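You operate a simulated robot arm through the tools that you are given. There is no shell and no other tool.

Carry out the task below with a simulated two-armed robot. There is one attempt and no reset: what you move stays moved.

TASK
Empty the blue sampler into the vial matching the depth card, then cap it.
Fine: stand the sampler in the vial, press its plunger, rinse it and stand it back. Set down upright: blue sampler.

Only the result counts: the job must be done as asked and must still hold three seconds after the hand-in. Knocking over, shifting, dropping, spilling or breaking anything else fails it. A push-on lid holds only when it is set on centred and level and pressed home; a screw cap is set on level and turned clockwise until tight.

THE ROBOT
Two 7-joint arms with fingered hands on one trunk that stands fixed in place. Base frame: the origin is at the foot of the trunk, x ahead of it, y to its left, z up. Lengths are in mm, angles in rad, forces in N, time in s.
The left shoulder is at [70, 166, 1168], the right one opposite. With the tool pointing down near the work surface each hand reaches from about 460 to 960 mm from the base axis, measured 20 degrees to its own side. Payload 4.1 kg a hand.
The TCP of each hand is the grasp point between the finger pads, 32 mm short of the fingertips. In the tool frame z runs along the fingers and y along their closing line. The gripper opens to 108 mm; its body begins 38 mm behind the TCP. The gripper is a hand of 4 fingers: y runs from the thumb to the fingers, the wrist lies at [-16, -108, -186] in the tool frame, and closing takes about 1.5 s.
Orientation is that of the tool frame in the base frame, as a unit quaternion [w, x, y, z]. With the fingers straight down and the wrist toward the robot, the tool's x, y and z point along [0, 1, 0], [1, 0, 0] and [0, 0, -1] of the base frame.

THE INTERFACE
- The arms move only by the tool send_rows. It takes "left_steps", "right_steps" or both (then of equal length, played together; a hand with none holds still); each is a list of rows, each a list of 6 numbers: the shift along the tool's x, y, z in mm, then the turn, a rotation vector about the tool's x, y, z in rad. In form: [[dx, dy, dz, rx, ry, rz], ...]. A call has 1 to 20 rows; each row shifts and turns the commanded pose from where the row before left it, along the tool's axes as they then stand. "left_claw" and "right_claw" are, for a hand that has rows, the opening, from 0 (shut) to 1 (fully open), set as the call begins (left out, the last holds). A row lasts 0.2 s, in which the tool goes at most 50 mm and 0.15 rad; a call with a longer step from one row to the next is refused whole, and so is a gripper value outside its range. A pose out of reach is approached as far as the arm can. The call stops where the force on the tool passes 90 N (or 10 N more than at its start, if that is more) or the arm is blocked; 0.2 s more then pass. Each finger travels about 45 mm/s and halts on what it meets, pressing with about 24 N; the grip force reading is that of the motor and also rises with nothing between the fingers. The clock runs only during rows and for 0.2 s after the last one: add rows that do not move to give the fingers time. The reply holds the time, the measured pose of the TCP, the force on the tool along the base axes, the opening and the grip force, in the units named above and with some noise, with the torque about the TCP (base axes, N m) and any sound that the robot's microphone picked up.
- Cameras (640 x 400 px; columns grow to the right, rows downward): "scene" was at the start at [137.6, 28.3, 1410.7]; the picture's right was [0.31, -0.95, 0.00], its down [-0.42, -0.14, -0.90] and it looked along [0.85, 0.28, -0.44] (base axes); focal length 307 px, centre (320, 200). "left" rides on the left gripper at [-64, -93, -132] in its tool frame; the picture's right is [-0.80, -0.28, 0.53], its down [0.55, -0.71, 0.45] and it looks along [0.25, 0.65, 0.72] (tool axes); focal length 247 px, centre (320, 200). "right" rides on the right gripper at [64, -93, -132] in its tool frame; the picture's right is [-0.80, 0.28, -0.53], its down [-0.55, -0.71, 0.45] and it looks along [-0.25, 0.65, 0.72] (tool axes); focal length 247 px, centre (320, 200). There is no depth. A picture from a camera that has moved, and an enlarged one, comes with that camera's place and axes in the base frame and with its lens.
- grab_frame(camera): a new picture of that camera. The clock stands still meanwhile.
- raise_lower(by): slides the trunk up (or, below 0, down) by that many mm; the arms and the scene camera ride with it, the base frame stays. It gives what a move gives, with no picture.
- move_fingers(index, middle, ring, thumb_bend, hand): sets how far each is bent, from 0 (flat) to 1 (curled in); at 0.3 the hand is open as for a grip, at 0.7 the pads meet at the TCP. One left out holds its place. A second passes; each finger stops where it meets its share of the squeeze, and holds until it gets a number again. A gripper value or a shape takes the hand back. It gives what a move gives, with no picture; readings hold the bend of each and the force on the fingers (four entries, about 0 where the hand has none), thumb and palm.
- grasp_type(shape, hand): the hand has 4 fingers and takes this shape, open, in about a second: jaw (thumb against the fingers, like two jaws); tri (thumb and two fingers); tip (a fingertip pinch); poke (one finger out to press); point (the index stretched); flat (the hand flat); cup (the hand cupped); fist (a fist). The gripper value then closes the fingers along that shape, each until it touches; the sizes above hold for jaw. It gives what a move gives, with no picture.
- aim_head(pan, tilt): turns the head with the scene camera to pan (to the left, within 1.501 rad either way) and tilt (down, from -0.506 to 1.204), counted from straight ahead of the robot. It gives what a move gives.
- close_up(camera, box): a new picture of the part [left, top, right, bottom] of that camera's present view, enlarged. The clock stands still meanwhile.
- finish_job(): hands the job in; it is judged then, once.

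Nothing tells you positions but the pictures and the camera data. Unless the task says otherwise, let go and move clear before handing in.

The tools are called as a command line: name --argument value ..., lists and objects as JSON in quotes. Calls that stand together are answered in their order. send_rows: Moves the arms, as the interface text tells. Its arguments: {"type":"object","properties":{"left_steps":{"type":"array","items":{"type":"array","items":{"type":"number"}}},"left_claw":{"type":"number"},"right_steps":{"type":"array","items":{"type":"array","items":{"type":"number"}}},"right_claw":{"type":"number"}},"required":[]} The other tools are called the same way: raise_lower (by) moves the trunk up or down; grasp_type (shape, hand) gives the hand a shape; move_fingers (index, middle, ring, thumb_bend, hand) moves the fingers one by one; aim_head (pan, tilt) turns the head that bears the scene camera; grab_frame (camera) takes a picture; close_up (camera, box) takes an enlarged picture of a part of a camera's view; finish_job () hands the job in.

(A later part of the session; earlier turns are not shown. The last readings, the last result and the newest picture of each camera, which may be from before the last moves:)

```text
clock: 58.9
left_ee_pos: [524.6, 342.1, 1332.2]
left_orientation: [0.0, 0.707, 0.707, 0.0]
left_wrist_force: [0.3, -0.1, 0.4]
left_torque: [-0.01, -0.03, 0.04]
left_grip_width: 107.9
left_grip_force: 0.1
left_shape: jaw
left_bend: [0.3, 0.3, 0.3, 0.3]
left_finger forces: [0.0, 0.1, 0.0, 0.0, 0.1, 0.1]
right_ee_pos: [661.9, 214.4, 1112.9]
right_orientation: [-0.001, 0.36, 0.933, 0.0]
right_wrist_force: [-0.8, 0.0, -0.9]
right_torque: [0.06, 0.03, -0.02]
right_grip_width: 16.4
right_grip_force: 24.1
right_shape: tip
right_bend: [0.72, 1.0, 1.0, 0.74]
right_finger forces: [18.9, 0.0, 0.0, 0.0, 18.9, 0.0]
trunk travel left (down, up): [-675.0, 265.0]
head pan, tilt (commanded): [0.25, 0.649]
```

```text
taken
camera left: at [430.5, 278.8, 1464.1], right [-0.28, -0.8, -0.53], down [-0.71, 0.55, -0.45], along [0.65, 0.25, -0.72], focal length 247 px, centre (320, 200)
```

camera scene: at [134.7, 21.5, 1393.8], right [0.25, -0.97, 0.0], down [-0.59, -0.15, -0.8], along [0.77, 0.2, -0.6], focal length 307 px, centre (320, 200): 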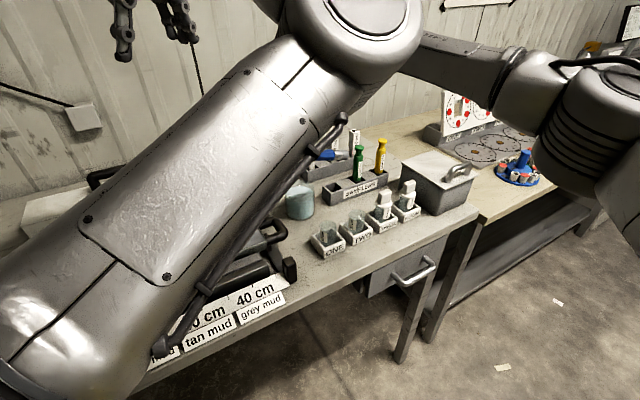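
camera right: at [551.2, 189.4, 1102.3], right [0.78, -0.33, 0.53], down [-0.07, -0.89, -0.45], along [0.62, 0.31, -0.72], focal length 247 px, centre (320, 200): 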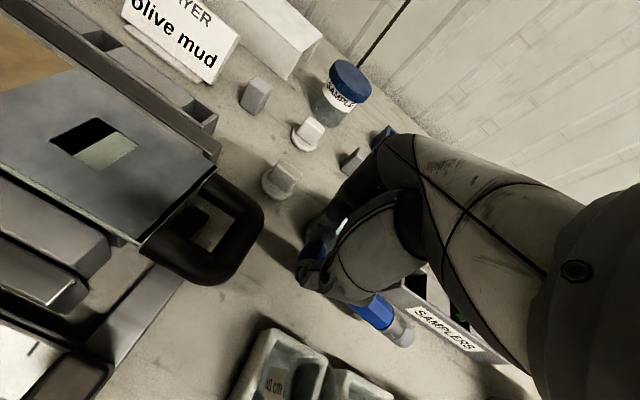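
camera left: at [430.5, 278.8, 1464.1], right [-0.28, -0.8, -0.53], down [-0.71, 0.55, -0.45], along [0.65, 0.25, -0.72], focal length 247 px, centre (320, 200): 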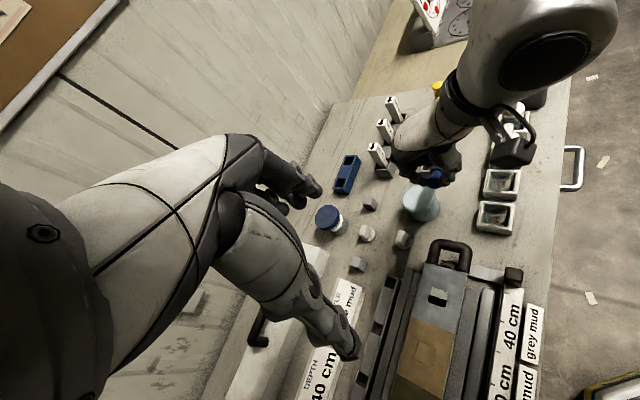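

The left arm blocks the head camera, so I'll swing it further out to the left.

send_rows --left_steps '[[30, -10, 0, 0, 0, 0], [30, -10, 0, 0, 0, 0], [30, -10, 0, 0, 0, 0], [30, -10, 0, 0, 0, 0], [30, -10, 0, 0, 0, 0], [0, 0, 0, 0, 0, 0]]'

grab_frame --camera "scene"

grab_frame --camera "left"

```text
clock: 60.3
left_ee_pos: [473.8, 490.3, 1331.3]
left_orientation: [0.0, 0.707, 0.707, 0.0]
left_wrist_force: [0.1, -0.5, 0.7]
left_torque: [0.03, 0.02, -0.01]
left_grip_width: 107.6
left_grip_force: 0.0
left_shape: jaw
left_bend: [0.3, 0.3, 0.3, 0.3]
left_finger forces: [0.0, 0.0, 0.1, 0.1, 0.0, 0.0]
right_ee_pos: [661.8, 212.3, 1112.9]
right_orientation: [-0.001, 0.361, 0.933, 0.0]
right_wrist_force: [0.7, -0.3, -0.2]
right_torque: [0.03, 0.05, 0.0]
right_grip_width: 16.8
right_grip_force: 23.9
right_shape: tip
right_bend: [0.72, 1.0, 1.0, 0.74]
right_finger forces: [18.9, 0.0, 0.0, 0.0, 18.8, 0.0]
trunk travel left (down, up): [-675.0, 265.0]
head pan, tilt (commanded): [0.25, 0.649]
```

```text
taken
camera scene: at [134.8, 20.2, 1393.8], right [0.25, -0.97, 0.0], down [-0.59, -0.15, -0.8], along [0.77, 0.2, -0.6], focal length 307 px, centre (320, 200)
```

scene: 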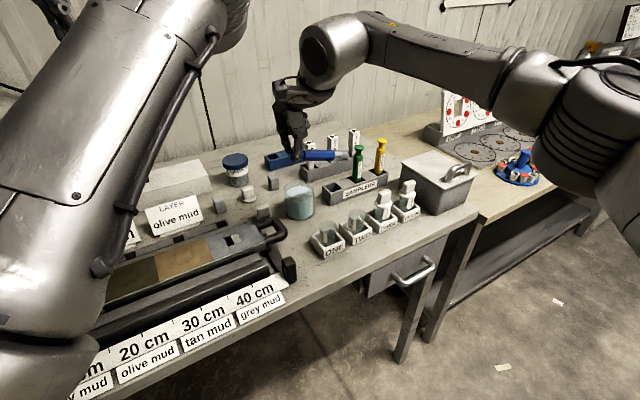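

```text
taken
camera left: at [379.6, 428.5, 1463.7], right [-0.28, -0.8, -0.53], down [-0.71, 0.55, -0.45], along [0.65, 0.25, -0.72], focal length 247 px, centre (320, 200)
```

left: 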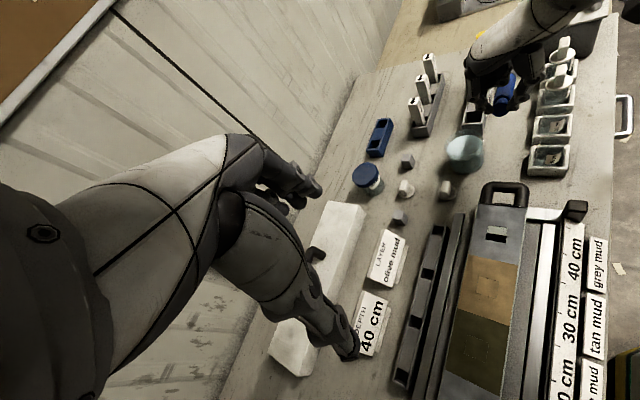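

The view is clear now. I'll start turning the right hand about the pinch axis in small steps to bring the nozzle down.

send_rows --right_steps '[[0, 0, 0, 0, 0.07, 0], [0, 0, 0, 0, 0.07, 0], [0, 0, 0, 0, 0.07, 0], [0, 0, 0, 0, 0.07, 0], [0, 0, 0, 0, 0.07, 0], [0, 0, 0, 0, 0.07, 0], [0, 0, 0, 0, 0, 0]]'

close_up --camera "scene" --box '[230, 40, 470, 250]'

```text
clock: 61.9
left_ee_pos: [474.6, 492.1, 1330.5]
left_orientation: [0.001, 0.706, 0.708, 0.0]
left_wrist_force: [0.4, -0.8, -0.8]
left_torque: [0.02, 0.01, -0.01]
left_grip_width: 107.7
left_grip_force: 0.0
left_shape: jaw
left_bend: [0.3, 0.3, 0.3, 0.3]
left_finger forces: [0.1, 0.0, 0.0, 0.0, 0.0, 0.1]
right_ee_pos: [660.8, 214.0, 1112.2]
right_orientation: [-0.195, 0.353, 0.912, 0.075]
right_wrist_force: [0.4, 0.5, -0.8]
right_torque: [-0.01, 0.0, -0.01]
right_grip_width: 16.9
right_grip_force: 24.6
right_shape: tip
right_bend: [0.72, 1.0, 1.0, 0.74]
right_finger forces: [18.8, 0.1, 0.0, 0.1, 18.9, 0.1]
trunk travel left (down, up): [-675.0, 265.0]
head pan, tilt (commanded): [0.25, 0.649]
```

```text
1.90 times, centred on (350, 145) of scene
camera zoom: at [134.4, 21.5, 1393.9], right [0.25, -0.97, 0.0], down [-0.59, -0.15, -0.8], along [0.77, 0.2, -0.6], focal length 585 px, centre (263, 305)
```

zoom: 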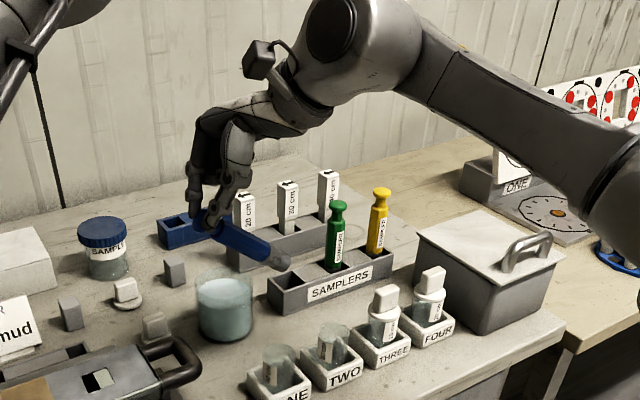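

Turning works and the sampler follows. Continuing.

send_rows --right_steps '[[0, 0, 0, 0, 0.07, 0], [0, 0, 0, 0, 0.07, 0], [0, 0, 0, 0, 0.07, 0], [0, 0, 0, 0, 0.07, 0], [0, 0, 0, 0, 0.07, 0], [0, 0, 0, 0, 0.07, 0], [0, 0, 0, 0, 0, 0]]'

close_up --camera "scene" --box '[230, 40, 470, 250]'

```text
clock: 63.5
left_ee_pos: [473.3, 491.5, 1329.7]
left_orientation: [0.001, 0.707, 0.708, 0.0]
left_wrist_force: [-0.2, -0.3, -0.2]
left_torque: [-0.03, 0.01, -0.02]
left_grip_width: 107.8
left_grip_force: 0.0
left_shape: jaw
left_bend: [0.3, 0.3, 0.3, 0.3]
left_finger forces: [0.0, 0.0, 0.0, 0.1, 0.0, 0.1]
right_ee_pos: [661.0, 215.5, 1110.9]
right_orientation: [-0.227, 0.35, 0.905, 0.088]
right_wrist_force: [-0.3, -0.6, -0.5]
right_torque: [0.06, 0.04, -0.03]
right_grip_width: 16.7
right_grip_force: 23.7
right_shape: tip
right_bend: [0.72, 1.0, 1.0, 0.74]
right_finger forces: [18.9, 0.1, 0.0, 0.0, 19.0, 0.0]
right hand out of reach, approached as far as the arm can: row 2, 3, 4, 5, 6
trunk travel left (down, up): [-675.0, 265.0]
head pan, tilt (commanded): [0.25, 0.649]
```

```text
1.90 times, centred on (350, 145) of scene
camera zoom: at [134.7, 21.5, 1393.8], right [0.25, -0.97, 0.0], down [-0.59, -0.15, -0.8], along [0.77, 0.2, -0.6], focal length 585 px, centre (263, 305)
```

zoom: 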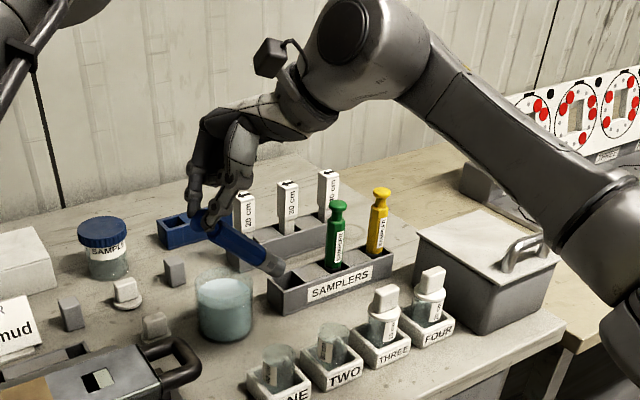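

That's a joint limit at this hand heading. The heading about the vertical doesn't matter for the sampler, so I'll turn the hand to a more natural heading for the right arm and then keep tipping.

send_rows --right_steps '[[0, 0, 0, -0.0395, 0, 0.0741], [0, 0, 0, -0.0395, 0, 0.0741], [0, 0, 0, -0.0395, 0, 0.0741], [0, 0, 0, -0.0395, 0, 0.0741], [0, 0, 0, -0.0395, 0, 0.0741], [0, 0, 0, -0.0395, 0, 0.0741], [0, 0, 0, -0.0395, 0, 0.0741], [0, 0, 0, -0.0395, 0, 0.0741], [0, 0, 0, -0.0395, 0, 0.0741], [0, 0, 0, -0.0395, 0, 0.0741], [0, 0, 0, 0, 0, 0]]'

close_up --camera "scene" --box '[230, 40, 470, 250]'

```text
clock: 65.9
left_ee_pos: [474.4, 492.8, 1329.6]
left_orientation: [0.001, 0.706, 0.708, 0.0]
left_wrist_force: [-0.4, -0.1, 0.0]
left_torque: [0.01, 0.01, -0.04]
left_grip_width: 107.7
left_grip_force: 0.0
left_shape: jaw
left_bend: [0.3, 0.3, 0.3, 0.3]
left_finger forces: [0.0, 0.0, 0.1, 0.1, 0.0, 0.0]
right_ee_pos: [662.1, 214.3, 1112.9]
right_orientation: [-0.171, 0.689, 0.683, 0.172]
right_wrist_force: [0.6, 0.2, -0.4]
right_torque: [0.02, 0.01, 0.03]
right_grip_width: 16.5
right_grip_force: 23.9
right_shape: tip
right_bend: [0.72, 1.0, 1.0, 0.74]
right_finger forces: [18.8, 0.0, 0.0, 0.1, 18.8, 0.0]
trunk travel left (down, up): [-675.0, 265.0]
head pan, tilt (commanded): [0.25, 0.649]
```

```text
1.90 times, centred on (350, 145) of scene
camera zoom: at [134.9, 21.2, 1393.8], right [0.25, -0.97, 0.0], down [-0.59, -0.15, -0.8], along [0.77, 0.2, -0.6], focal length 585 px, centre (263, 305)
```

zoom: 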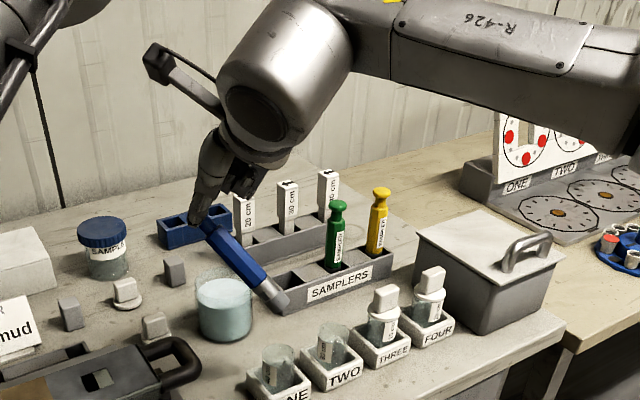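

The hand is at a natural heading now. Continuing to tip the nozzle down.

send_rows --right_steps '[[0, 0, 0, 0, 0.07, 0], [0, 0, 0, 0, 0.07, 0], [0, 0, 0, 0, 0.07, 0], [0, 0, 0, 0, 0.07, 0], [0, 0, 0, 0, 0.07, 0], [0, 0, 0, 0, 0.07, 0], [0, 0, 0, 0, 0, 0]]'

close_up --camera "scene" --box '[230, 40, 470, 250]'

```text
clock: 67.5
left_ee_pos: [473.8, 491.2, 1330.8]
left_orientation: [0.002, 0.706, 0.708, 0.001]
left_wrist_force: [-1.1, -0.4, -0.1]
left_torque: [-0.01, 0.0, 0.02]
left_grip_width: 107.9
left_grip_force: 0.0
left_shape: jaw
left_bend: [0.3, 0.3, 0.3, 0.3]
left_finger forces: [0.0, 0.0, 0.1, 0.0, 0.0, 0.1]
right_ee_pos: [661.0, 215.6, 1112.7]
right_orientation: [-0.31, 0.638, 0.632, 0.312]
right_wrist_force: [0.2, -0.2, -1.4]
right_torque: [-0.02, 0.01, 0.02]
right_grip_width: 16.7
right_grip_force: 23.9
right_shape: tip
right_bend: [0.72, 1.0, 1.0, 0.74]
right_finger forces: [18.7, 0.1, 0.0, 0.1, 18.7, 0.0]
trunk travel left (down, up): [-675.0, 265.0]
head pan, tilt (commanded): [0.25, 0.649]
```

```text
1.90 times, centred on (350, 145) of scene
camera zoom: at [134.5, 21.7, 1393.9], right [0.25, -0.97, 0.0], down [-0.59, -0.15, -0.8], along [0.77, 0.2, -0.6], focal length 585 px, centre (263, 305)
```

zoom: 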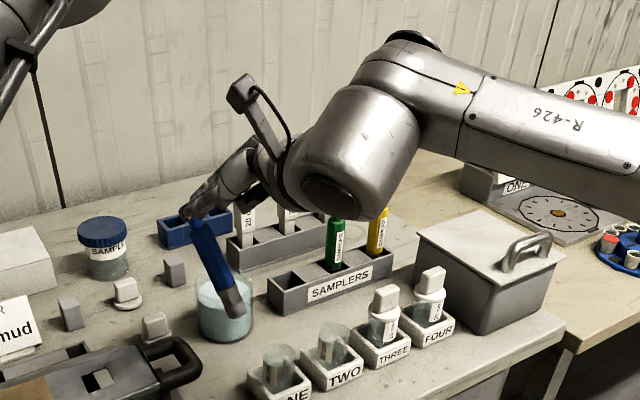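

Nearly there; continuing the turn.

send_rows --right_steps '[[0, 0, 0, 0, 0.07, 0], [0, 0, 0, 0, 0.07, 0], [0, 0, 0, 0, 0.07, 0], [0, 0, 0, 0, 0.07, 0], [0, 0, 0, 0, 0.07, 0], [0, 0, 0, 0, 0, 0]]'

close_up --camera "scene" --box '[230, 40, 470, 250]'

grab_frame --camera "left"

grab_frame --camera "right"

```text
clock: 68.9
left_ee_pos: [472.9, 492.2, 1330.5]
left_orientation: [0.001, 0.707, 0.708, 0.0]
left_wrist_force: [0.1, -0.3, 0.3]
left_torque: [-0.02, 0.01, -0.04]
left_grip_width: 108.0
left_grip_force: 0.0
left_shape: jaw
left_bend: [0.3, 0.3, 0.3, 0.3]
left_finger forces: [0.0, 0.0, 0.0, 0.1, 0.0, 0.1]
right_ee_pos: [662.3, 214.0, 1112.3]
right_orientation: [-0.415, 0.574, 0.568, 0.418]
right_wrist_force: [-0.2, -0.9, -0.3]
right_torque: [0.0, 0.02, 0.0]
right_grip_width: 16.5
right_grip_force: 24.3
right_shape: tip
right_bend: [0.72, 1.0, 1.0, 0.74]
right_finger forces: [18.8, 0.1, 0.1, 0.0, 18.7, 0.1]
trunk travel left (down, up): [-675.0, 265.0]
head pan, tilt (commanded): [0.25, 0.649]
```

```text
1.90 times, centred on (350, 145) of scene
camera zoom: at [134.5, 21.6, 1393.9], right [0.25, -0.97, 0.0], down [-0.59, -0.15, -0.8], along [0.77, 0.2, -0.6], focal length 585 px, centre (263, 305)
```

zoom: 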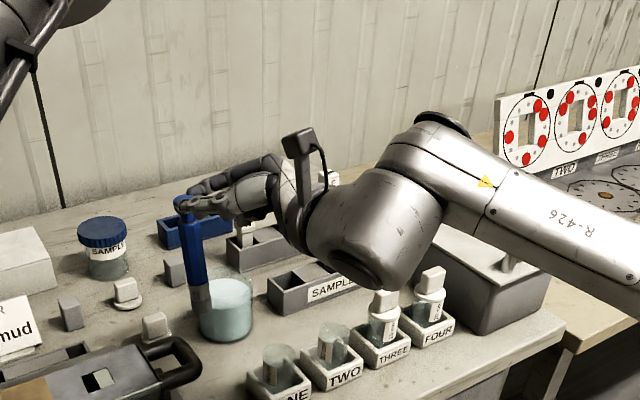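

```text
taken
camera left: at [379.2, 429.6, 1463.4], right [-0.28, -0.8, -0.53], down [-0.71, 0.55, -0.45], along [0.65, 0.25, -0.72], focal length 247 px, centre (320, 200)
```

left: 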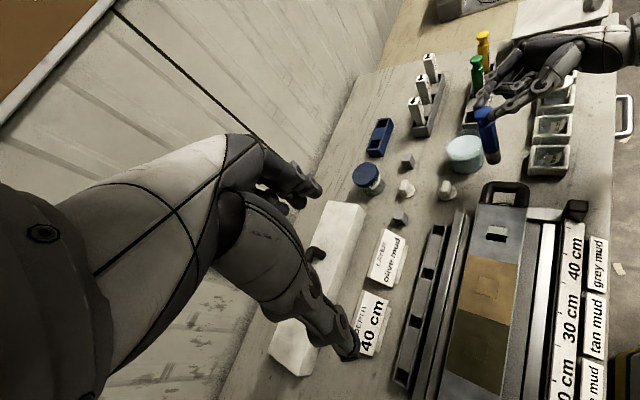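

```text
taken
camera right: at [567.7, 109.9, 1214.0], right [0.28, -0.75, -0.6], down [-0.7, 0.26, -0.66], along [0.65, 0.6, -0.46], focal length 247 px, centre (320, 200)
```

right: 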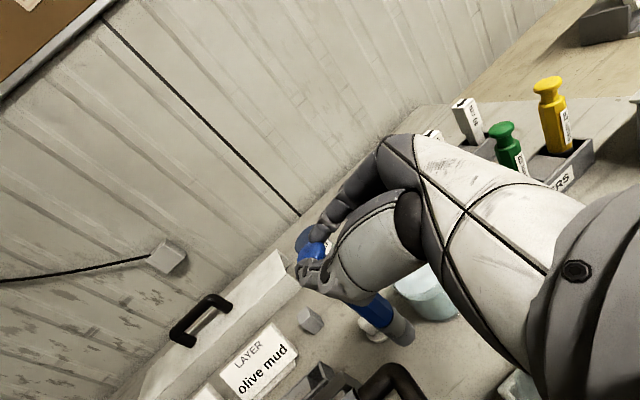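

The sampler is almost vertical. I'll zoom in to measure its remaining tilt from two directions.

close_up --camera "scene" --box '[270, 95, 370, 225]'

close_up --camera "left" --box '[430, 50, 570, 190]'

```text
3.08 times, centred on (320, 160) of scene
camera zoom: at [134.5, 21.6, 1393.9], right [0.25, -0.97, 0.0], down [-0.59, -0.15, -0.8], along [0.77, 0.2, -0.6], focal length 945 px, centre (320, 323)
```

zoom: 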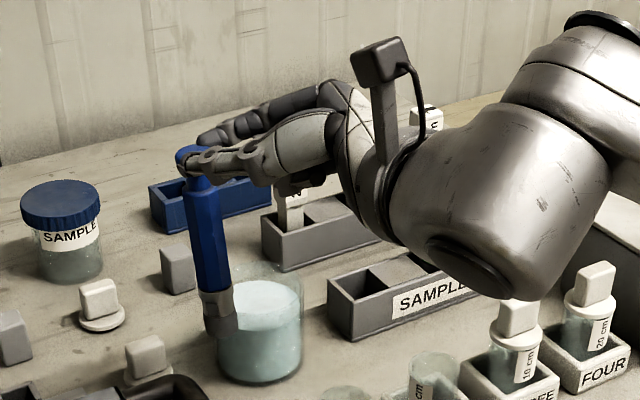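

```text
2.86 times, centred on (500, 120) of left
camera zoom: at [379.2, 429.6, 1463.4], right [-0.28, -0.8, -0.53], down [-0.71, 0.55, -0.45], along [0.65, 0.25, -0.72], focal length 706 px, centre (-194, 429)
```

zoom: 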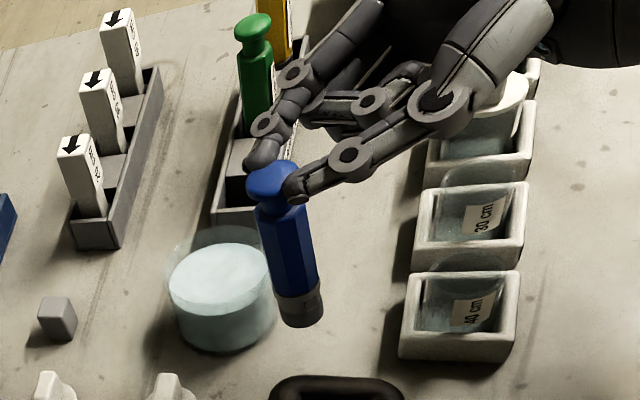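

The lean is 4.5° toward −y, so one more small turn fixes it. I'll apply that and zoom on vial ONE from both clear views to refine its position.

send_rows --right_steps '[[0, 0, 0, 0, 0.04, 0], [0, 0, 0, 0, 0.038, 0], [0, 0, 0, 0, 0, 0]]'

close_up --camera "left" --box '[510, 120, 590, 190]'

close_up --camera "scene" --box '[300, 200, 380, 270]'

close_up --camera "left" --box '[430, 50, 570, 190]'

close_up --camera "scene" --box '[270, 95, 370, 225]'

```text
clock: 69.7
left_ee_pos: [472.6, 491.5, 1329.8]
left_orientation: [0.001, 0.706, 0.708, 0.001]
left_wrist_force: [-0.1, -0.4, 0.3]
left_torque: [-0.01, -0.03, -0.02]
left_grip_width: 107.8
left_grip_force: 0.0
left_shape: jaw
left_bend: [0.3, 0.3, 0.3, 0.3]
left_finger forces: [0.0, 0.0, 0.0, 0.1, 0.0, 0.0]
right_ee_pos: [660.3, 214.7, 1113.8]
right_orientation: [-0.437, 0.557, 0.552, 0.44]
right_wrist_force: [0.8, -0.1, -0.6]
right_torque: [-0.04, 0.0, -0.02]
right_grip_width: 16.6
right_grip_force: 23.6
right_shape: tip
right_bend: [0.72, 1.0, 1.0, 0.74]
right_finger forces: [18.7, 0.0, 0.0, 0.1, 18.7, 0.0]
trunk travel left (down, up): [-675.0, 265.0]
head pan, tilt (commanded): [0.25, 0.649]
```

```text
5.71 times, centred on (550, 155) of left
camera zoom: at [379.3, 429.6, 1463.4], right [-0.28, -0.8, -0.53], down [-0.71, 0.55, -0.45], along [0.65, 0.25, -0.72], focal length 1411 px, centre (-994, 457)
```

zoom: 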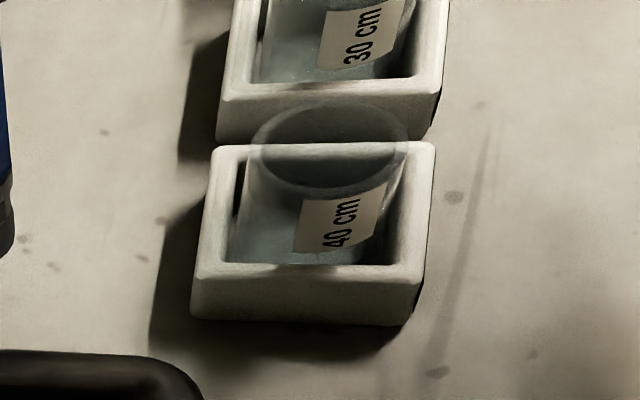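

```text
5.71 times, centred on (340, 235) of scene
camera zoom: at [134.5, 21.6, 1393.9], right [0.25, -0.97, 0.0], down [-0.59, -0.15, -0.8], along [0.77, 0.2, -0.6], focal length 1755 px, centre (206, 0)
```

zoom: 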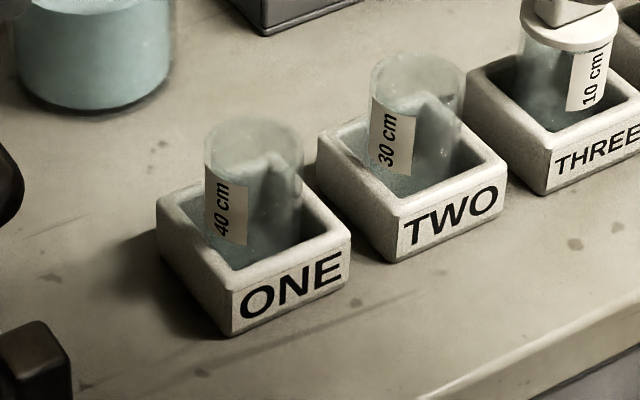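

```text
2.86 times, centred on (500, 120) of left
camera zoom: at [379.3, 429.6, 1463.4], right [-0.28, -0.8, -0.53], down [-0.71, 0.55, -0.45], along [0.65, 0.25, -0.72], focal length 706 px, centre (-194, 429)
```

zoom: 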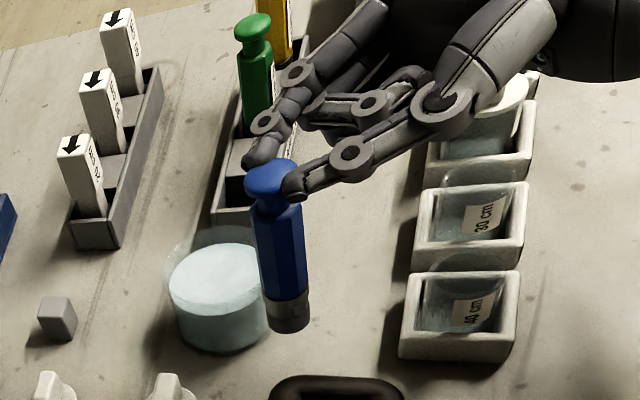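

```text
3.08 times, centred on (320, 160) of scene
camera zoom: at [134.5, 21.6, 1393.9], right [0.25, -0.97, 0.0], down [-0.59, -0.15, -0.8], along [0.77, 0.2, -0.6], focal length 945 px, centre (320, 323)
```

zoom: 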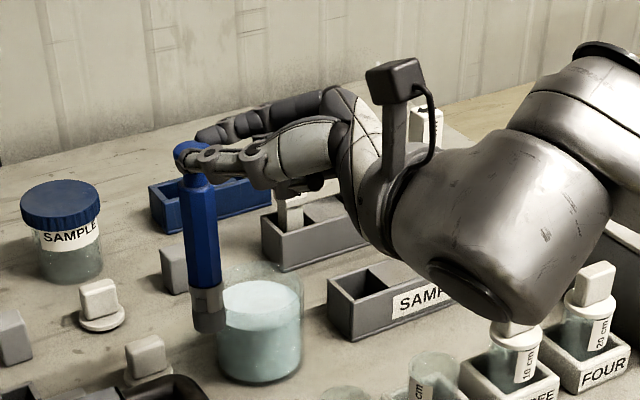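

The sampler hangs straight now. By triangulating with the same two cameras, I get the sampler tip at about (658, 243, 968) and the vial ONE rim at about (641, 131, 925). I'll carry it across slowly.

send_rows --right_steps '[[0, 0, 0, 0, 0.03, 0], [-0.8, -0.63, -4.0, 0, 0, 0], [-1.66, -1.257, -8.06, 0, 0, 0], [-1.66, -1.257, -8.06, 0, 0, 0], [-1.66, -1.257, -8.06, 0, 0, 0], [-1.66, -1.257, -8.06, 0, 0, 0], [-1.66, -1.257, -8.06, 0, 0, 0], [-1.66, -1.257, -8.06, 0, 0, 0], [-1.66, -1.257, -8.06, 0, 0, 0], [-1.66, -1.257, -8.06, 0, 0, 0], [-1.66, -1.257, -8.06, 0, 0, 0], [-1.66, -1.257, -8.06, 0, 0, 0], [-1.66, -1.257, -8.06, 0, 0, 0], [-1.66, -1.257, -8.06, 0, 0, 0], [-1.66, -1.257, -8.06, 0, 0, 0], [-0.8, -0.63, -4.0, 0, 0, 0], [0, 0, 0, 0, 0, 0]]'

close_up --camera "left" --box '[480, 60, 620, 200]'

close_up --camera "scene" --box '[280, 120, 400, 270]'

```text
clock: 73.3
left_ee_pos: [473.1, 493.6, 1330.5]
left_orientation: [0.002, 0.706, 0.708, -0.001]
left_wrist_force: [-0.1, 0.7, 0.3]
left_torque: [-0.01, -0.02, 0.03]
left_grip_width: 107.7
left_grip_force: 0.1
left_shape: jaw
left_bend: [0.3, 0.3, 0.3, 0.3]
left_finger forces: [0.1, 0.1, 0.0, 0.0, 0.0, 0.0]
right_ee_pos: [642.8, 98.5, 1112.0]
right_orientation: [-0.445, 0.551, 0.545, 0.449]
right_wrist_force: [-0.1, 0.3, -0.7]
right_torque: [-0.04, 0.02, -0.02]
right_grip_width: 16.4
right_grip_force: 23.9
right_shape: tip
right_bend: [0.72, 1.0, 1.0, 0.74]
right_finger forces: [18.7, 0.0, 0.0, 0.0, 18.7, 0.0]
trunk travel left (down, up): [-675.0, 265.0]
head pan, tilt (commanded): [0.25, 0.649]
```

```text
2.86 times, centred on (550, 130) of left
camera zoom: at [379.4, 429.6, 1463.4], right [-0.28, -0.8, -0.53], down [-0.71, 0.55, -0.45], along [0.65, 0.25, -0.72], focal length 706 px, centre (-337, 400)
```

zoom: 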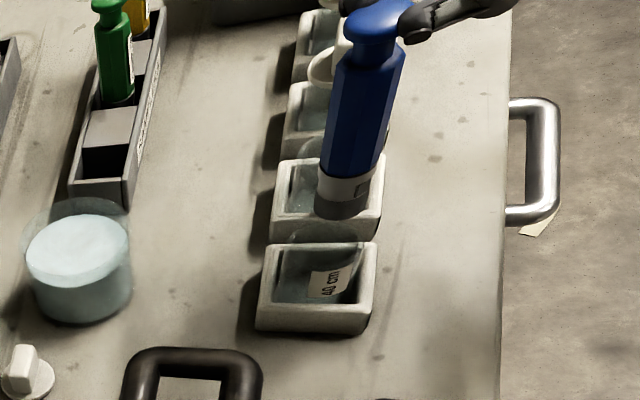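

```text
2.67 times, centred on (340, 195) of scene
camera zoom: at [134.6, 21.5, 1393.8], right [0.25, -0.97, 0.0], down [-0.59, -0.15, -0.8], along [0.77, 0.2, -0.6], focal length 819 px, centre (267, 213)
```

zoom: 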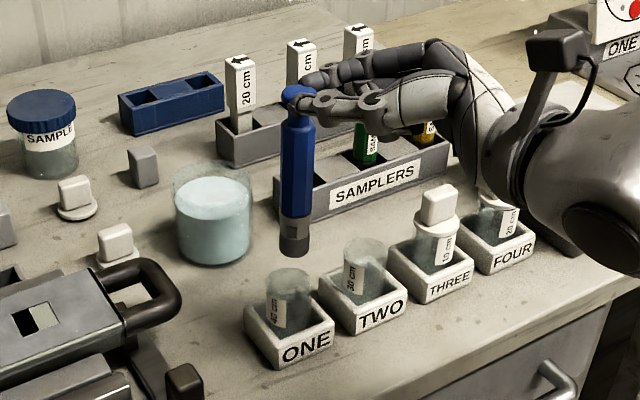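

Very close: the tip needs about 1.5 mm in −x and 5 mm in +y. I'll shift and lower to just above the rim.

send_rows --right_steps '[[0.5, -0.8, 2.4, 0, 0, 0], [0.5, -0.75, 2.3, 0, 0, 0], [-5.88, 0, 1.2, 0, 0, 0], [-5.88, 0, 1.2, 0, 0, 0], [-5.88, 0, 1.2, 0, 0, 0], [-5.88, 0, 1.2, 0, 0, 0], [-5.88, 0, 1.2, 0, 0, 0], [0, 0, 0, 0, 0, 0]]'

close_up --camera "left" --box '[510, 90, 600, 190]'

close_up --camera "scene" --box '[290, 160, 370, 270]'

```text
clock: 75.1
left_ee_pos: [473.3, 492.7, 1329.5]
left_orientation: [0.001, 0.707, 0.708, 0.001]
left_wrist_force: [0.1, 1.3, 0.9]
left_torque: [0.01, 0.0, 0.0]
left_grip_width: 107.8
left_grip_force: 0.1
left_shape: jaw
left_bend: [0.3, 0.3, 0.3, 0.3]
left_finger forces: [0.0, 0.0, 0.1, 0.0, 0.0, 0.1]
right_ee_pos: [641.2, 104.5, 1082.3]
right_orientation: [-0.445, 0.551, 0.546, 0.448]
right_wrist_force: [0.5, 0.1, 0.5]
right_torque: [-0.01, 0.0, 0.0]
right_grip_width: 16.5
right_grip_force: 24.2
right_shape: tip
right_bend: [0.72, 1.0, 1.0, 0.74]
right_finger forces: [18.7, 0.0, 0.0, 0.0, 18.7, 0.0]
trunk travel left (down, up): [-675.0, 265.0]
head pan, tilt (commanded): [0.25, 0.649]
```

```text
4.00 times, centred on (555, 140) of left
camera zoom: at [379.3, 429.4, 1463.5], right [-0.28, -0.8, -0.53], down [-0.71, 0.55, -0.45], along [0.65, 0.25, -0.72], focal length 988 px, centre (-620, 440)
```

zoom: 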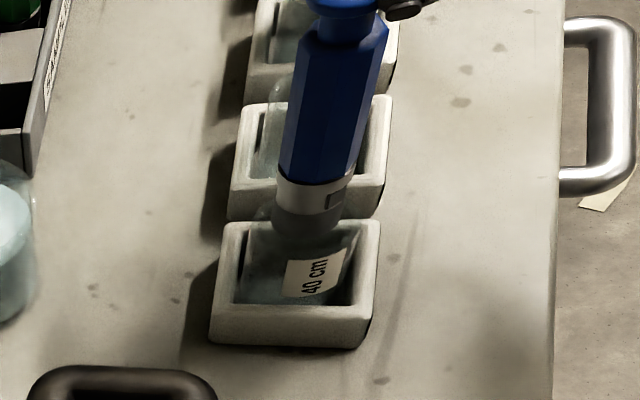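

```text
3.64 times, centred on (330, 215) of scene
camera zoom: at [134.6, 21.4, 1393.9], right [0.25, -0.97, 0.0], down [-0.59, -0.15, -0.8], along [0.77, 0.2, -0.6], focal length 1117 px, centre (284, 146)
```

zoom: 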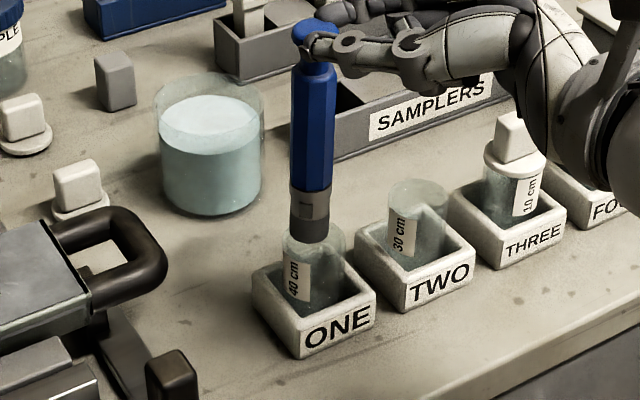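

The tip is right at the mouth. I'll apply a small correction, lower to rim level and look at high zoom.

send_rows --right_steps '[[-0.4, 2.5, -1.8, 0, 0, 0], [-5.88, 0, 1.2, 0, 0, 0], [0, 0, 0, 0, 0, 0]]'

close_up --camera "left" --box '[525, 115, 585, 185]'

close_up --camera "scene" --box '[305, 195, 355, 260]'

```text
clock: 75.9
left_ee_pos: [474.3, 492.4, 1330.5]
left_orientation: [0.001, 0.707, 0.707, 0.0]
left_wrist_force: [-0.6, -0.1, -0.4]
left_torque: [-0.01, 0.0, 0.02]
left_grip_width: 107.7
left_grip_force: 0.2
left_shape: jaw
left_bend: [0.3, 0.3, 0.3, 0.3]
left_finger forces: [0.1, 0.1, 0.0, 0.0, 0.0, 0.0]
right_ee_pos: [644.1, 102.6, 1074.6]
right_orientation: [-0.446, 0.551, 0.545, 0.448]
right_wrist_force: [0.2, 0.9, -1.3]
right_torque: [-0.02, -0.01, 0.0]
right_grip_width: 16.5
right_grip_force: 24.0
right_shape: tip
right_bend: [0.72, 1.0, 1.0, 0.74]
right_finger forces: [18.7, 0.1, 0.0, 0.1, 18.7, 0.0]
trunk travel left (down, up): [-675.0, 265.0]
head pan, tilt (commanded): [0.25, 0.649]
```

```text
5.71 times, centred on (555, 150) of left
camera zoom: at [379.3, 429.5, 1463.4], right [-0.28, -0.8, -0.53], down [-0.71, 0.55, -0.45], along [0.65, 0.25, -0.72], focal length 1411 px, centre (-1023, 486)
```

zoom: 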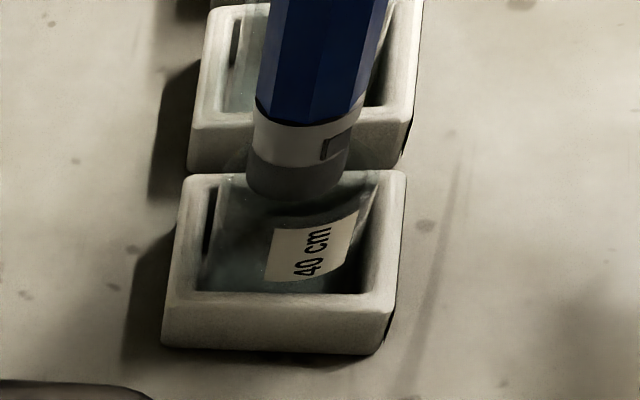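

```text
6.15 times, centred on (330, 228) of scene
camera zoom: at [134.5, 21.4, 1393.9], right [0.25, -0.97, 0.0], down [-0.59, -0.15, -0.8], along [0.77, 0.2, -0.6], focal length 1890 px, centre (258, 31)
```

zoom: 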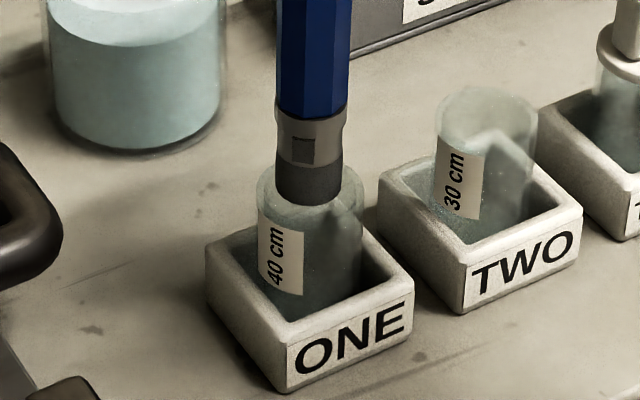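

Aligned within about 2 mm in both views. I'll lower the sampler into the vial slowly.

send_rows --right_steps '[[-3.9, 0, 0.8, 0, 0, 0], [-4.9, 0, 1.0, 0, 0, 0], [-4.9, 0, 1.0, 0, 0, 0], [-4.9, 0, 1.0, 0, 0, 0], [-4.9, 0, 1.0, 0, 0, 0], [0, 0, 0, 0, 0, 0]]'

close_up --camera "scene" --box '[290, 160, 370, 270]'

close_up --camera "left" --box '[510, 90, 600, 190]'

```text
clock: 77.3
left_ee_pos: [472.8, 493.0, 1331.3]
left_orientation: [0.001, 0.706, 0.708, 0.0]
left_wrist_force: [0.1, 1.2, 0.8]
left_torque: [0.01, 0.02, -0.01]
left_grip_width: 107.5
left_grip_force: 0.1
left_shape: jaw
left_bend: [0.3, 0.3, 0.3, 0.3]
left_finger forces: [0.0, 0.0, 0.0, 0.1, 0.0, 0.1]
right_ee_pos: [643.0, 101.2, 1051.7]
right_orientation: [-0.446, 0.551, 0.545, 0.448]
right_wrist_force: [0.4, 0.2, -1.1]
right_torque: [-0.04, 0.0, -0.01]
right_grip_width: 16.2
right_grip_force: 23.6
right_shape: tip
right_bend: [0.72, 1.0, 1.0, 0.74]
right_finger forces: [18.7, 0.1, 0.1, 0.0, 18.7, 0.0]
trunk travel left (down, up): [-675.0, 265.0]
head pan, tilt (commanded): [0.25, 0.649]
```

```text
3.64 times, centred on (330, 215) of scene
camera zoom: at [134.6, 21.4, 1393.9], right [0.25, -0.97, 0.0], down [-0.59, -0.15, -0.8], along [0.77, 0.2, -0.6], focal length 1117 px, centre (284, 146)
```

zoom: 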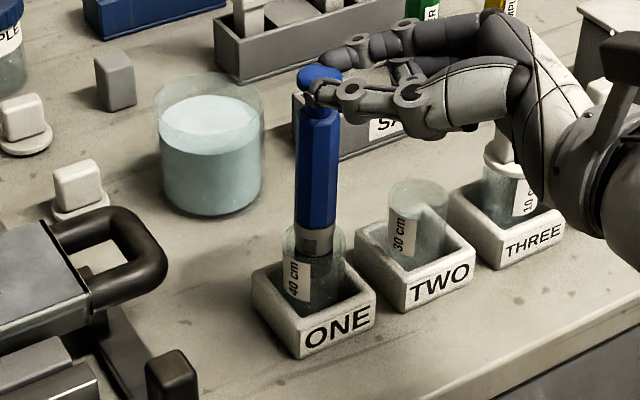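

```text
4.00 times, centred on (555, 140) of left
camera zoom: at [379.4, 429.5, 1463.4], right [-0.28, -0.8, -0.53], down [-0.71, 0.55, -0.45], along [0.65, 0.25, -0.72], focal length 988 px, centre (-620, 440)
```

zoom: 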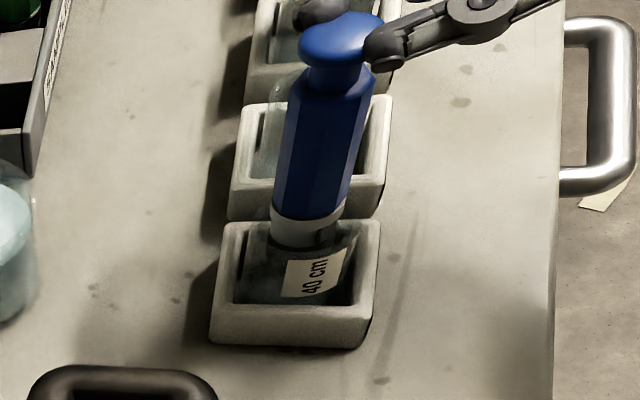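

The tip is inside the vial with no contact force. I'll keep lowering.

send_rows --right_steps '[[-4.9, 0, 1.0, 0, 0, 0], [-4.9, 0, 1.0, 0, 0, 0], [-4.9, 0, 1.0, 0, 0, 0], [-4.9, 0, 1.0, 0, 0, 0], [-2.9, 0, 0.6, 0, 0, 0], [0, 0, 0, 0, 0, 0]]'

close_up --camera "scene" --box '[290, 160, 370, 270]'

close_up --camera "left" --box '[510, 90, 600, 190]'

```text
clock: 78.7
left_ee_pos: [473.4, 492.5, 1330.0]
left_orientation: [0.0, 0.707, 0.708, 0.0]
left_wrist_force: [-0.1, 0.3, 0.6]
left_torque: [0.03, 0.0, 0.02]
left_grip_width: 107.6
left_grip_force: 0.0
left_shape: jaw
left_bend: [0.3, 0.3, 0.3, 0.3]
left_finger forces: [0.1, 0.0, 0.0, 0.0, 0.0, 0.0]
right_ee_pos: [643.1, 101.3, 1028.7]
right_orientation: [-0.445, 0.551, 0.545, 0.448]
right_wrist_force: [0.0, -0.1, -1.1]
right_torque: [-0.02, -0.01, -0.03]
right_grip_width: 16.4
right_grip_force: 23.8
right_shape: tip
right_bend: [0.72, 1.0, 1.0, 0.74]
right_finger forces: [18.6, 0.0, 0.0, 0.1, 18.5, 0.0]
trunk travel left (down, up): [-675.0, 265.0]
head pan, tilt (commanded): [0.25, 0.649]
```

```text
3.64 times, centred on (330, 215) of scene
camera zoom: at [134.6, 21.4, 1393.9], right [0.25, -0.97, 0.0], down [-0.59, -0.15, -0.8], along [0.77, 0.2, -0.6], focal length 1117 px, centre (284, 146)
```

zoom: 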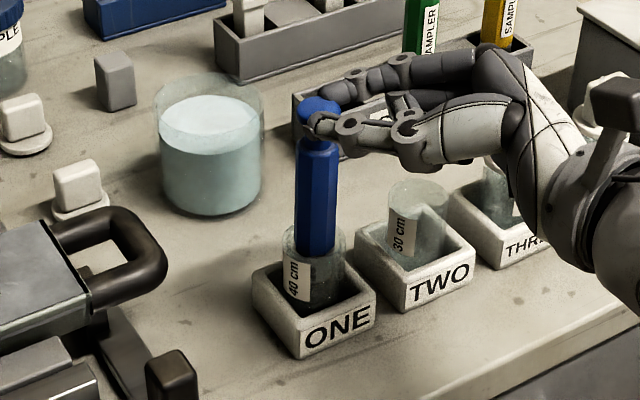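

```text
4.00 times, centred on (555, 140) of left
camera zoom: at [379.4, 429.5, 1463.4], right [-0.28, -0.8, -0.53], down [-0.71, 0.55, -0.45], along [0.65, 0.25, -0.72], focal length 988 px, centre (-620, 440)
```

zoom: 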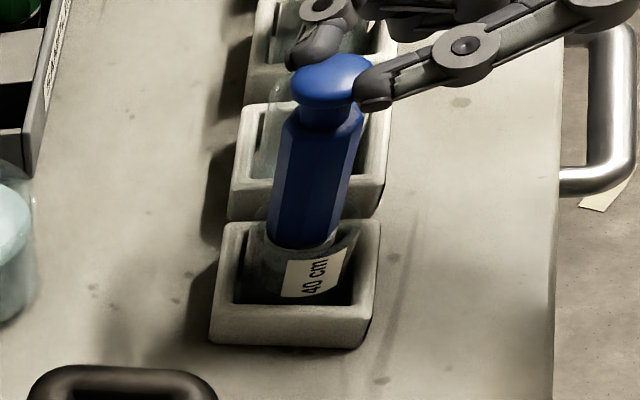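

Still no contact. I'll lower in smaller steps, watching the vertical force.

send_rows --right_steps '[[-2.94, 0, 0.6, 0, 0, 0], [-2.94, 0, 0.6, 0, 0, 0], [-2.94, 0, 0.6, 0, 0, 0], [0, 0, 0, 0, 0, 0]]'

send_rows --right_steps '[[-1.96, 0, 0.4, 0, 0, 0], [-1.96, 0, 0.4, 0, 0, 0], [0, 0, 0, 0, 0, 0]]'

close_up --camera "scene" --box '[290, 160, 370, 270]'

```text
clock: 79.7
left_ee_pos: [473.0, 492.1, 1330.4]
left_orientation: [0.002, 0.706, 0.708, 0.0]
left_wrist_force: [0.5, 0.3, 0.0]
left_torque: [-0.04, 0.0, -0.02]
left_grip_width: 107.8
left_grip_force: 0.1
left_shape: jaw
left_bend: [0.3, 0.3, 0.3, 0.3]
left_finger forces: [0.0, 0.0, 0.1, 0.0, 0.1, 0.1]
right_ee_pos: [645.0, 101.3, 1019.6]
right_orientation: [-0.445, 0.55, 0.545, 0.449]
right_wrist_force: [0.0, 0.0, -0.5]
right_torque: [-0.03, 0.01, -0.01]
right_grip_width: 16.4
right_grip_force: 23.8
right_shape: tip
right_bend: [0.72, 1.0, 1.0, 0.74]
right_finger forces: [18.7, 0.0, 0.1, 0.0, 18.6, 0.1]
trunk travel left (down, up): [-675.0, 265.0]
head pan, tilt (commanded): [0.25, 0.649]
```

```text
clock: 80.5
left_ee_pos: [473.5, 491.6, 1330.8]
left_orientation: [0.001, 0.707, 0.707, 0.0]
left_wrist_force: [1.1, 0.0, -0.4]
left_torque: [0.02, 0.0, -0.01]
left_grip_width: 107.7
left_grip_force: 0.0
left_shape: jaw
left_bend: [0.3, 0.3, 0.3, 0.3]
left_finger forces: [0.0, 0.0, 0.0, 0.0, 0.1, 0.0]
right_ee_pos: [643.7, 101.9, 1017.0]
right_orientation: [-0.445, 0.551, 0.545, 0.448]
right_wrist_force: [-0.9, 0.8, 2.0]
right_torque: [0.01, -0.06, 0.01]
right_grip_width: 16.0
right_grip_force: 24.3
right_shape: tip
right_bend: [0.72, 1.0, 1.0, 0.74]
right_finger forces: [18.9, 0.0, 0.0, 0.0, 19.0, 0.0]
trunk travel left (down, up): [-675.0, 265.0]
head pan, tilt (commanded): [0.25, 0.649]
```

```text
3.64 times, centred on (330, 215) of scene
camera zoom: at [134.3, 21.4, 1393.9], right [0.25, -0.97, 0.0], down [-0.59, -0.15, -0.8], along [0.77, 0.2, -0.6], focal length 1117 px, centre (284, 146)
```

zoom: 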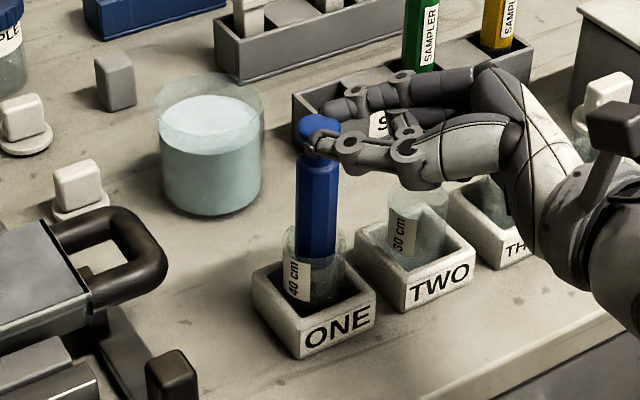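

First touch on the vial floor (+2 N). The knob is held firmly, so I can press the plunger by pushing straight down in small steps while watching the force.

send_rows --right_steps '[[-1.96, 0, 0.4, 0, 0, 0], [-1.96, 0, 0.4, 0, 0, 0], [0, 0, 0, 0, 0, 0]]'

close_up --camera "scene" --box '[300, 170, 360, 260]'

```text
clock: 81.3
left_ee_pos: [472.5, 491.3, 1331.0]
left_orientation: [0.002, 0.706, 0.708, 0.0]
left_wrist_force: [0.4, -0.2, -0.1]
left_torque: [0.01, -0.02, 0.02]
left_grip_width: 107.9
left_grip_force: 0.0
left_shape: jaw
left_bend: [0.3, 0.3, 0.3, 0.3]
left_finger forces: [0.1, 0.1, 0.0, 0.1, 0.0, 0.0]
right_ee_pos: [641.9, 101.0, 1013.9]
right_orientation: [-0.446, 0.55, 0.546, 0.449]
right_wrist_force: [-0.3, -0.6, 10.2]
right_torque: [0.25, 0.01, 0.01]
right_grip_width: 16.6
right_grip_force: 23.5
right_shape: tip
right_bend: [0.72, 1.0, 1.0, 0.75]
right_finger forces: [19.8, 0.0, 0.0, 0.0, 19.6, 0.0]
trunk travel left (down, up): [-675.0, 265.0]
head pan, tilt (commanded): [0.25, 0.649]
```

```text
4.44 times, centred on (330, 215) of scene
camera zoom: at [133.2, 21.1, 1394.1], right [0.25, -0.97, 0.0], down [-0.59, -0.15, -0.8], along [0.77, 0.2, -0.6], focal length 1365 px, centre (276, 133)
```

zoom: 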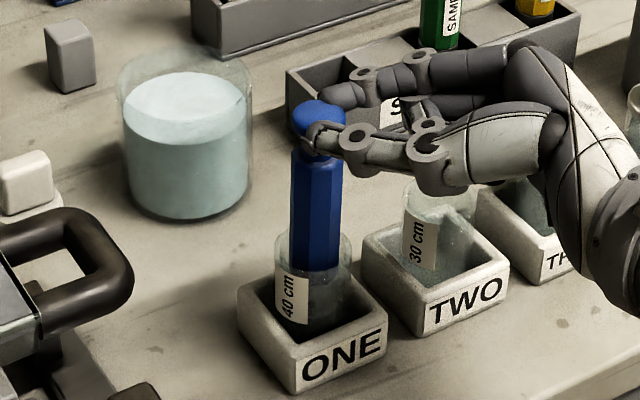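

10 N and rising smoothly. I'll push on in 2 mm steps.

send_rows --right_steps '[[-1.96, 0, 0.4, 0, 0, 0], [-1.96, 0, 0.4, 0, 0, 0], [0, 0, 0, 0, 0, 0]]'

close_up --camera "left" --box '[520, 90, 600, 180]'

close_up --camera "scene" --box '[300, 170, 360, 260]'

```text
clock: 82.1
left_ee_pos: [471.1, 491.9, 1330.0]
left_orientation: [0.001, 0.707, 0.708, 0.0]
left_wrist_force: [0.4, -0.6, -1.1]
left_torque: [0.0, -0.04, -0.01]
left_grip_width: 107.8
left_grip_force: 0.0
left_shape: jaw
left_bend: [0.3, 0.3, 0.3, 0.3]
left_finger forces: [0.0, 0.0, 0.0, 0.0, 0.0, 0.0]
right_ee_pos: [641.6, 101.1, 1007.7]
right_orientation: [-0.444, 0.55, 0.546, 0.449]
right_wrist_force: [0.2, 0.4, 11.8]
right_torque: [0.27, -0.01, -0.02]
right_grip_width: 16.4
right_grip_force: 23.8
right_shape: tip
right_bend: [0.72, 1.0, 1.0, 0.75]
right_finger forces: [20.0, 0.1, 0.0, 0.0, 19.8, 0.0]
trunk travel left (down, up): [-675.0, 265.0]
head pan, tilt (commanded): [0.25, 0.649]
```

```text
4.44 times, centred on (560, 135) of left
camera zoom: at [377.6, 429.0, 1464.1], right [-0.28, -0.8, -0.53], down [-0.71, 0.55, -0.45], along [0.65, 0.25, -0.72], focal length 1098 px, centre (-747, 489)
```

zoom: 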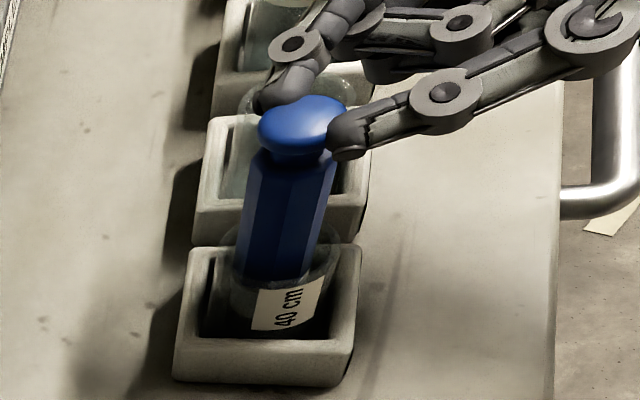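

```text
4.44 times, centred on (330, 215) of scene
camera zoom: at [132.9, 21.0, 1394.1], right [0.25, -0.97, 0.0], down [-0.59, -0.15, -0.8], along [0.77, 0.2, -0.6], focal length 1365 px, centre (276, 133)
```

zoom: 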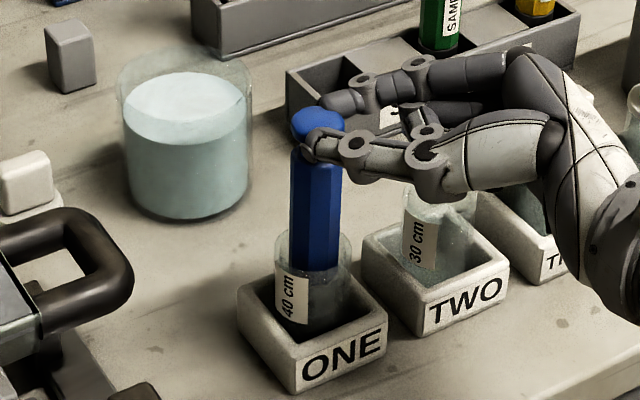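

The force holds at about 12 N while the knob sinks toward the barrel, so the plunger is moving. I'll continue to the end of its stroke.

send_rows --right_steps '[[-1.96, 0, 0.4, 0, 0, 0], [-1.96, 0, 0.4, 0, 0, 0], [0, 0, 0, 0, 0, 0]]'

close_up --camera "left" --box '[520, 90, 600, 180]'

close_up --camera "scene" --box '[300, 170, 360, 260]'

```text
clock: 82.9
left_ee_pos: [471.4, 491.1, 1332.0]
left_orientation: [0.001, 0.707, 0.707, 0.0]
left_wrist_force: [-0.4, -0.5, 0.2]
left_torque: [0.02, -0.02, 0.0]
left_grip_width: 107.7
left_grip_force: 0.1
left_shape: jaw
left_bend: [0.3, 0.3, 0.3, 0.3]
left_finger forces: [0.0, 0.1, 0.0, 0.1, 0.0, 0.1]
right_ee_pos: [640.3, 100.9, 1004.6]
right_orientation: [-0.444, 0.55, 0.546, 0.449]
right_wrist_force: [-0.3, -0.3, 12.9]
right_torque: [0.32, 0.02, 0.0]
right_grip_width: 16.3
right_grip_force: 24.5
right_shape: tip
right_bend: [0.72, 1.0, 1.0, 0.75]
right_finger forces: [20.1, 0.0, 0.1, 0.1, 19.8, 0.0]
trunk travel left (down, up): [-675.0, 265.0]
head pan, tilt (commanded): [0.25, 0.649]
```

```text
4.44 times, centred on (560, 135) of left
camera zoom: at [377.4, 429.0, 1464.2], right [-0.28, -0.8, -0.53], down [-0.71, 0.55, -0.45], along [0.65, 0.25, -0.72], focal length 1098 px, centre (-747, 489)
```

zoom: 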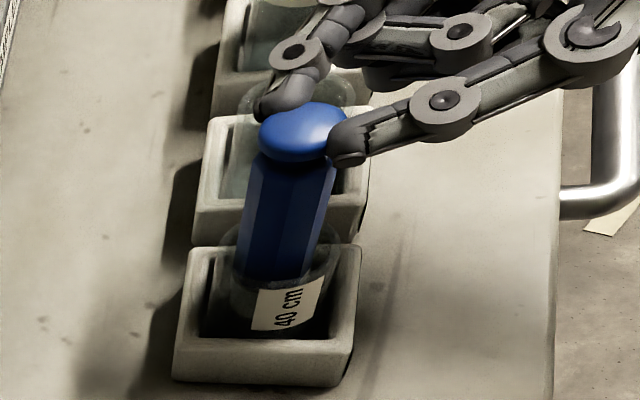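

```text
4.44 times, centred on (330, 215) of scene
camera zoom: at [132.7, 21.0, 1394.1], right [0.25, -0.97, 0.0], down [-0.58, -0.15, -0.8], along [0.77, 0.2, -0.6], focal length 1365 px, centre (276, 133)
```

zoom: 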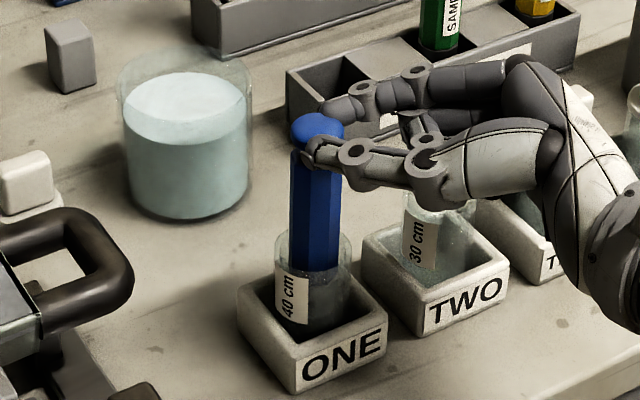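

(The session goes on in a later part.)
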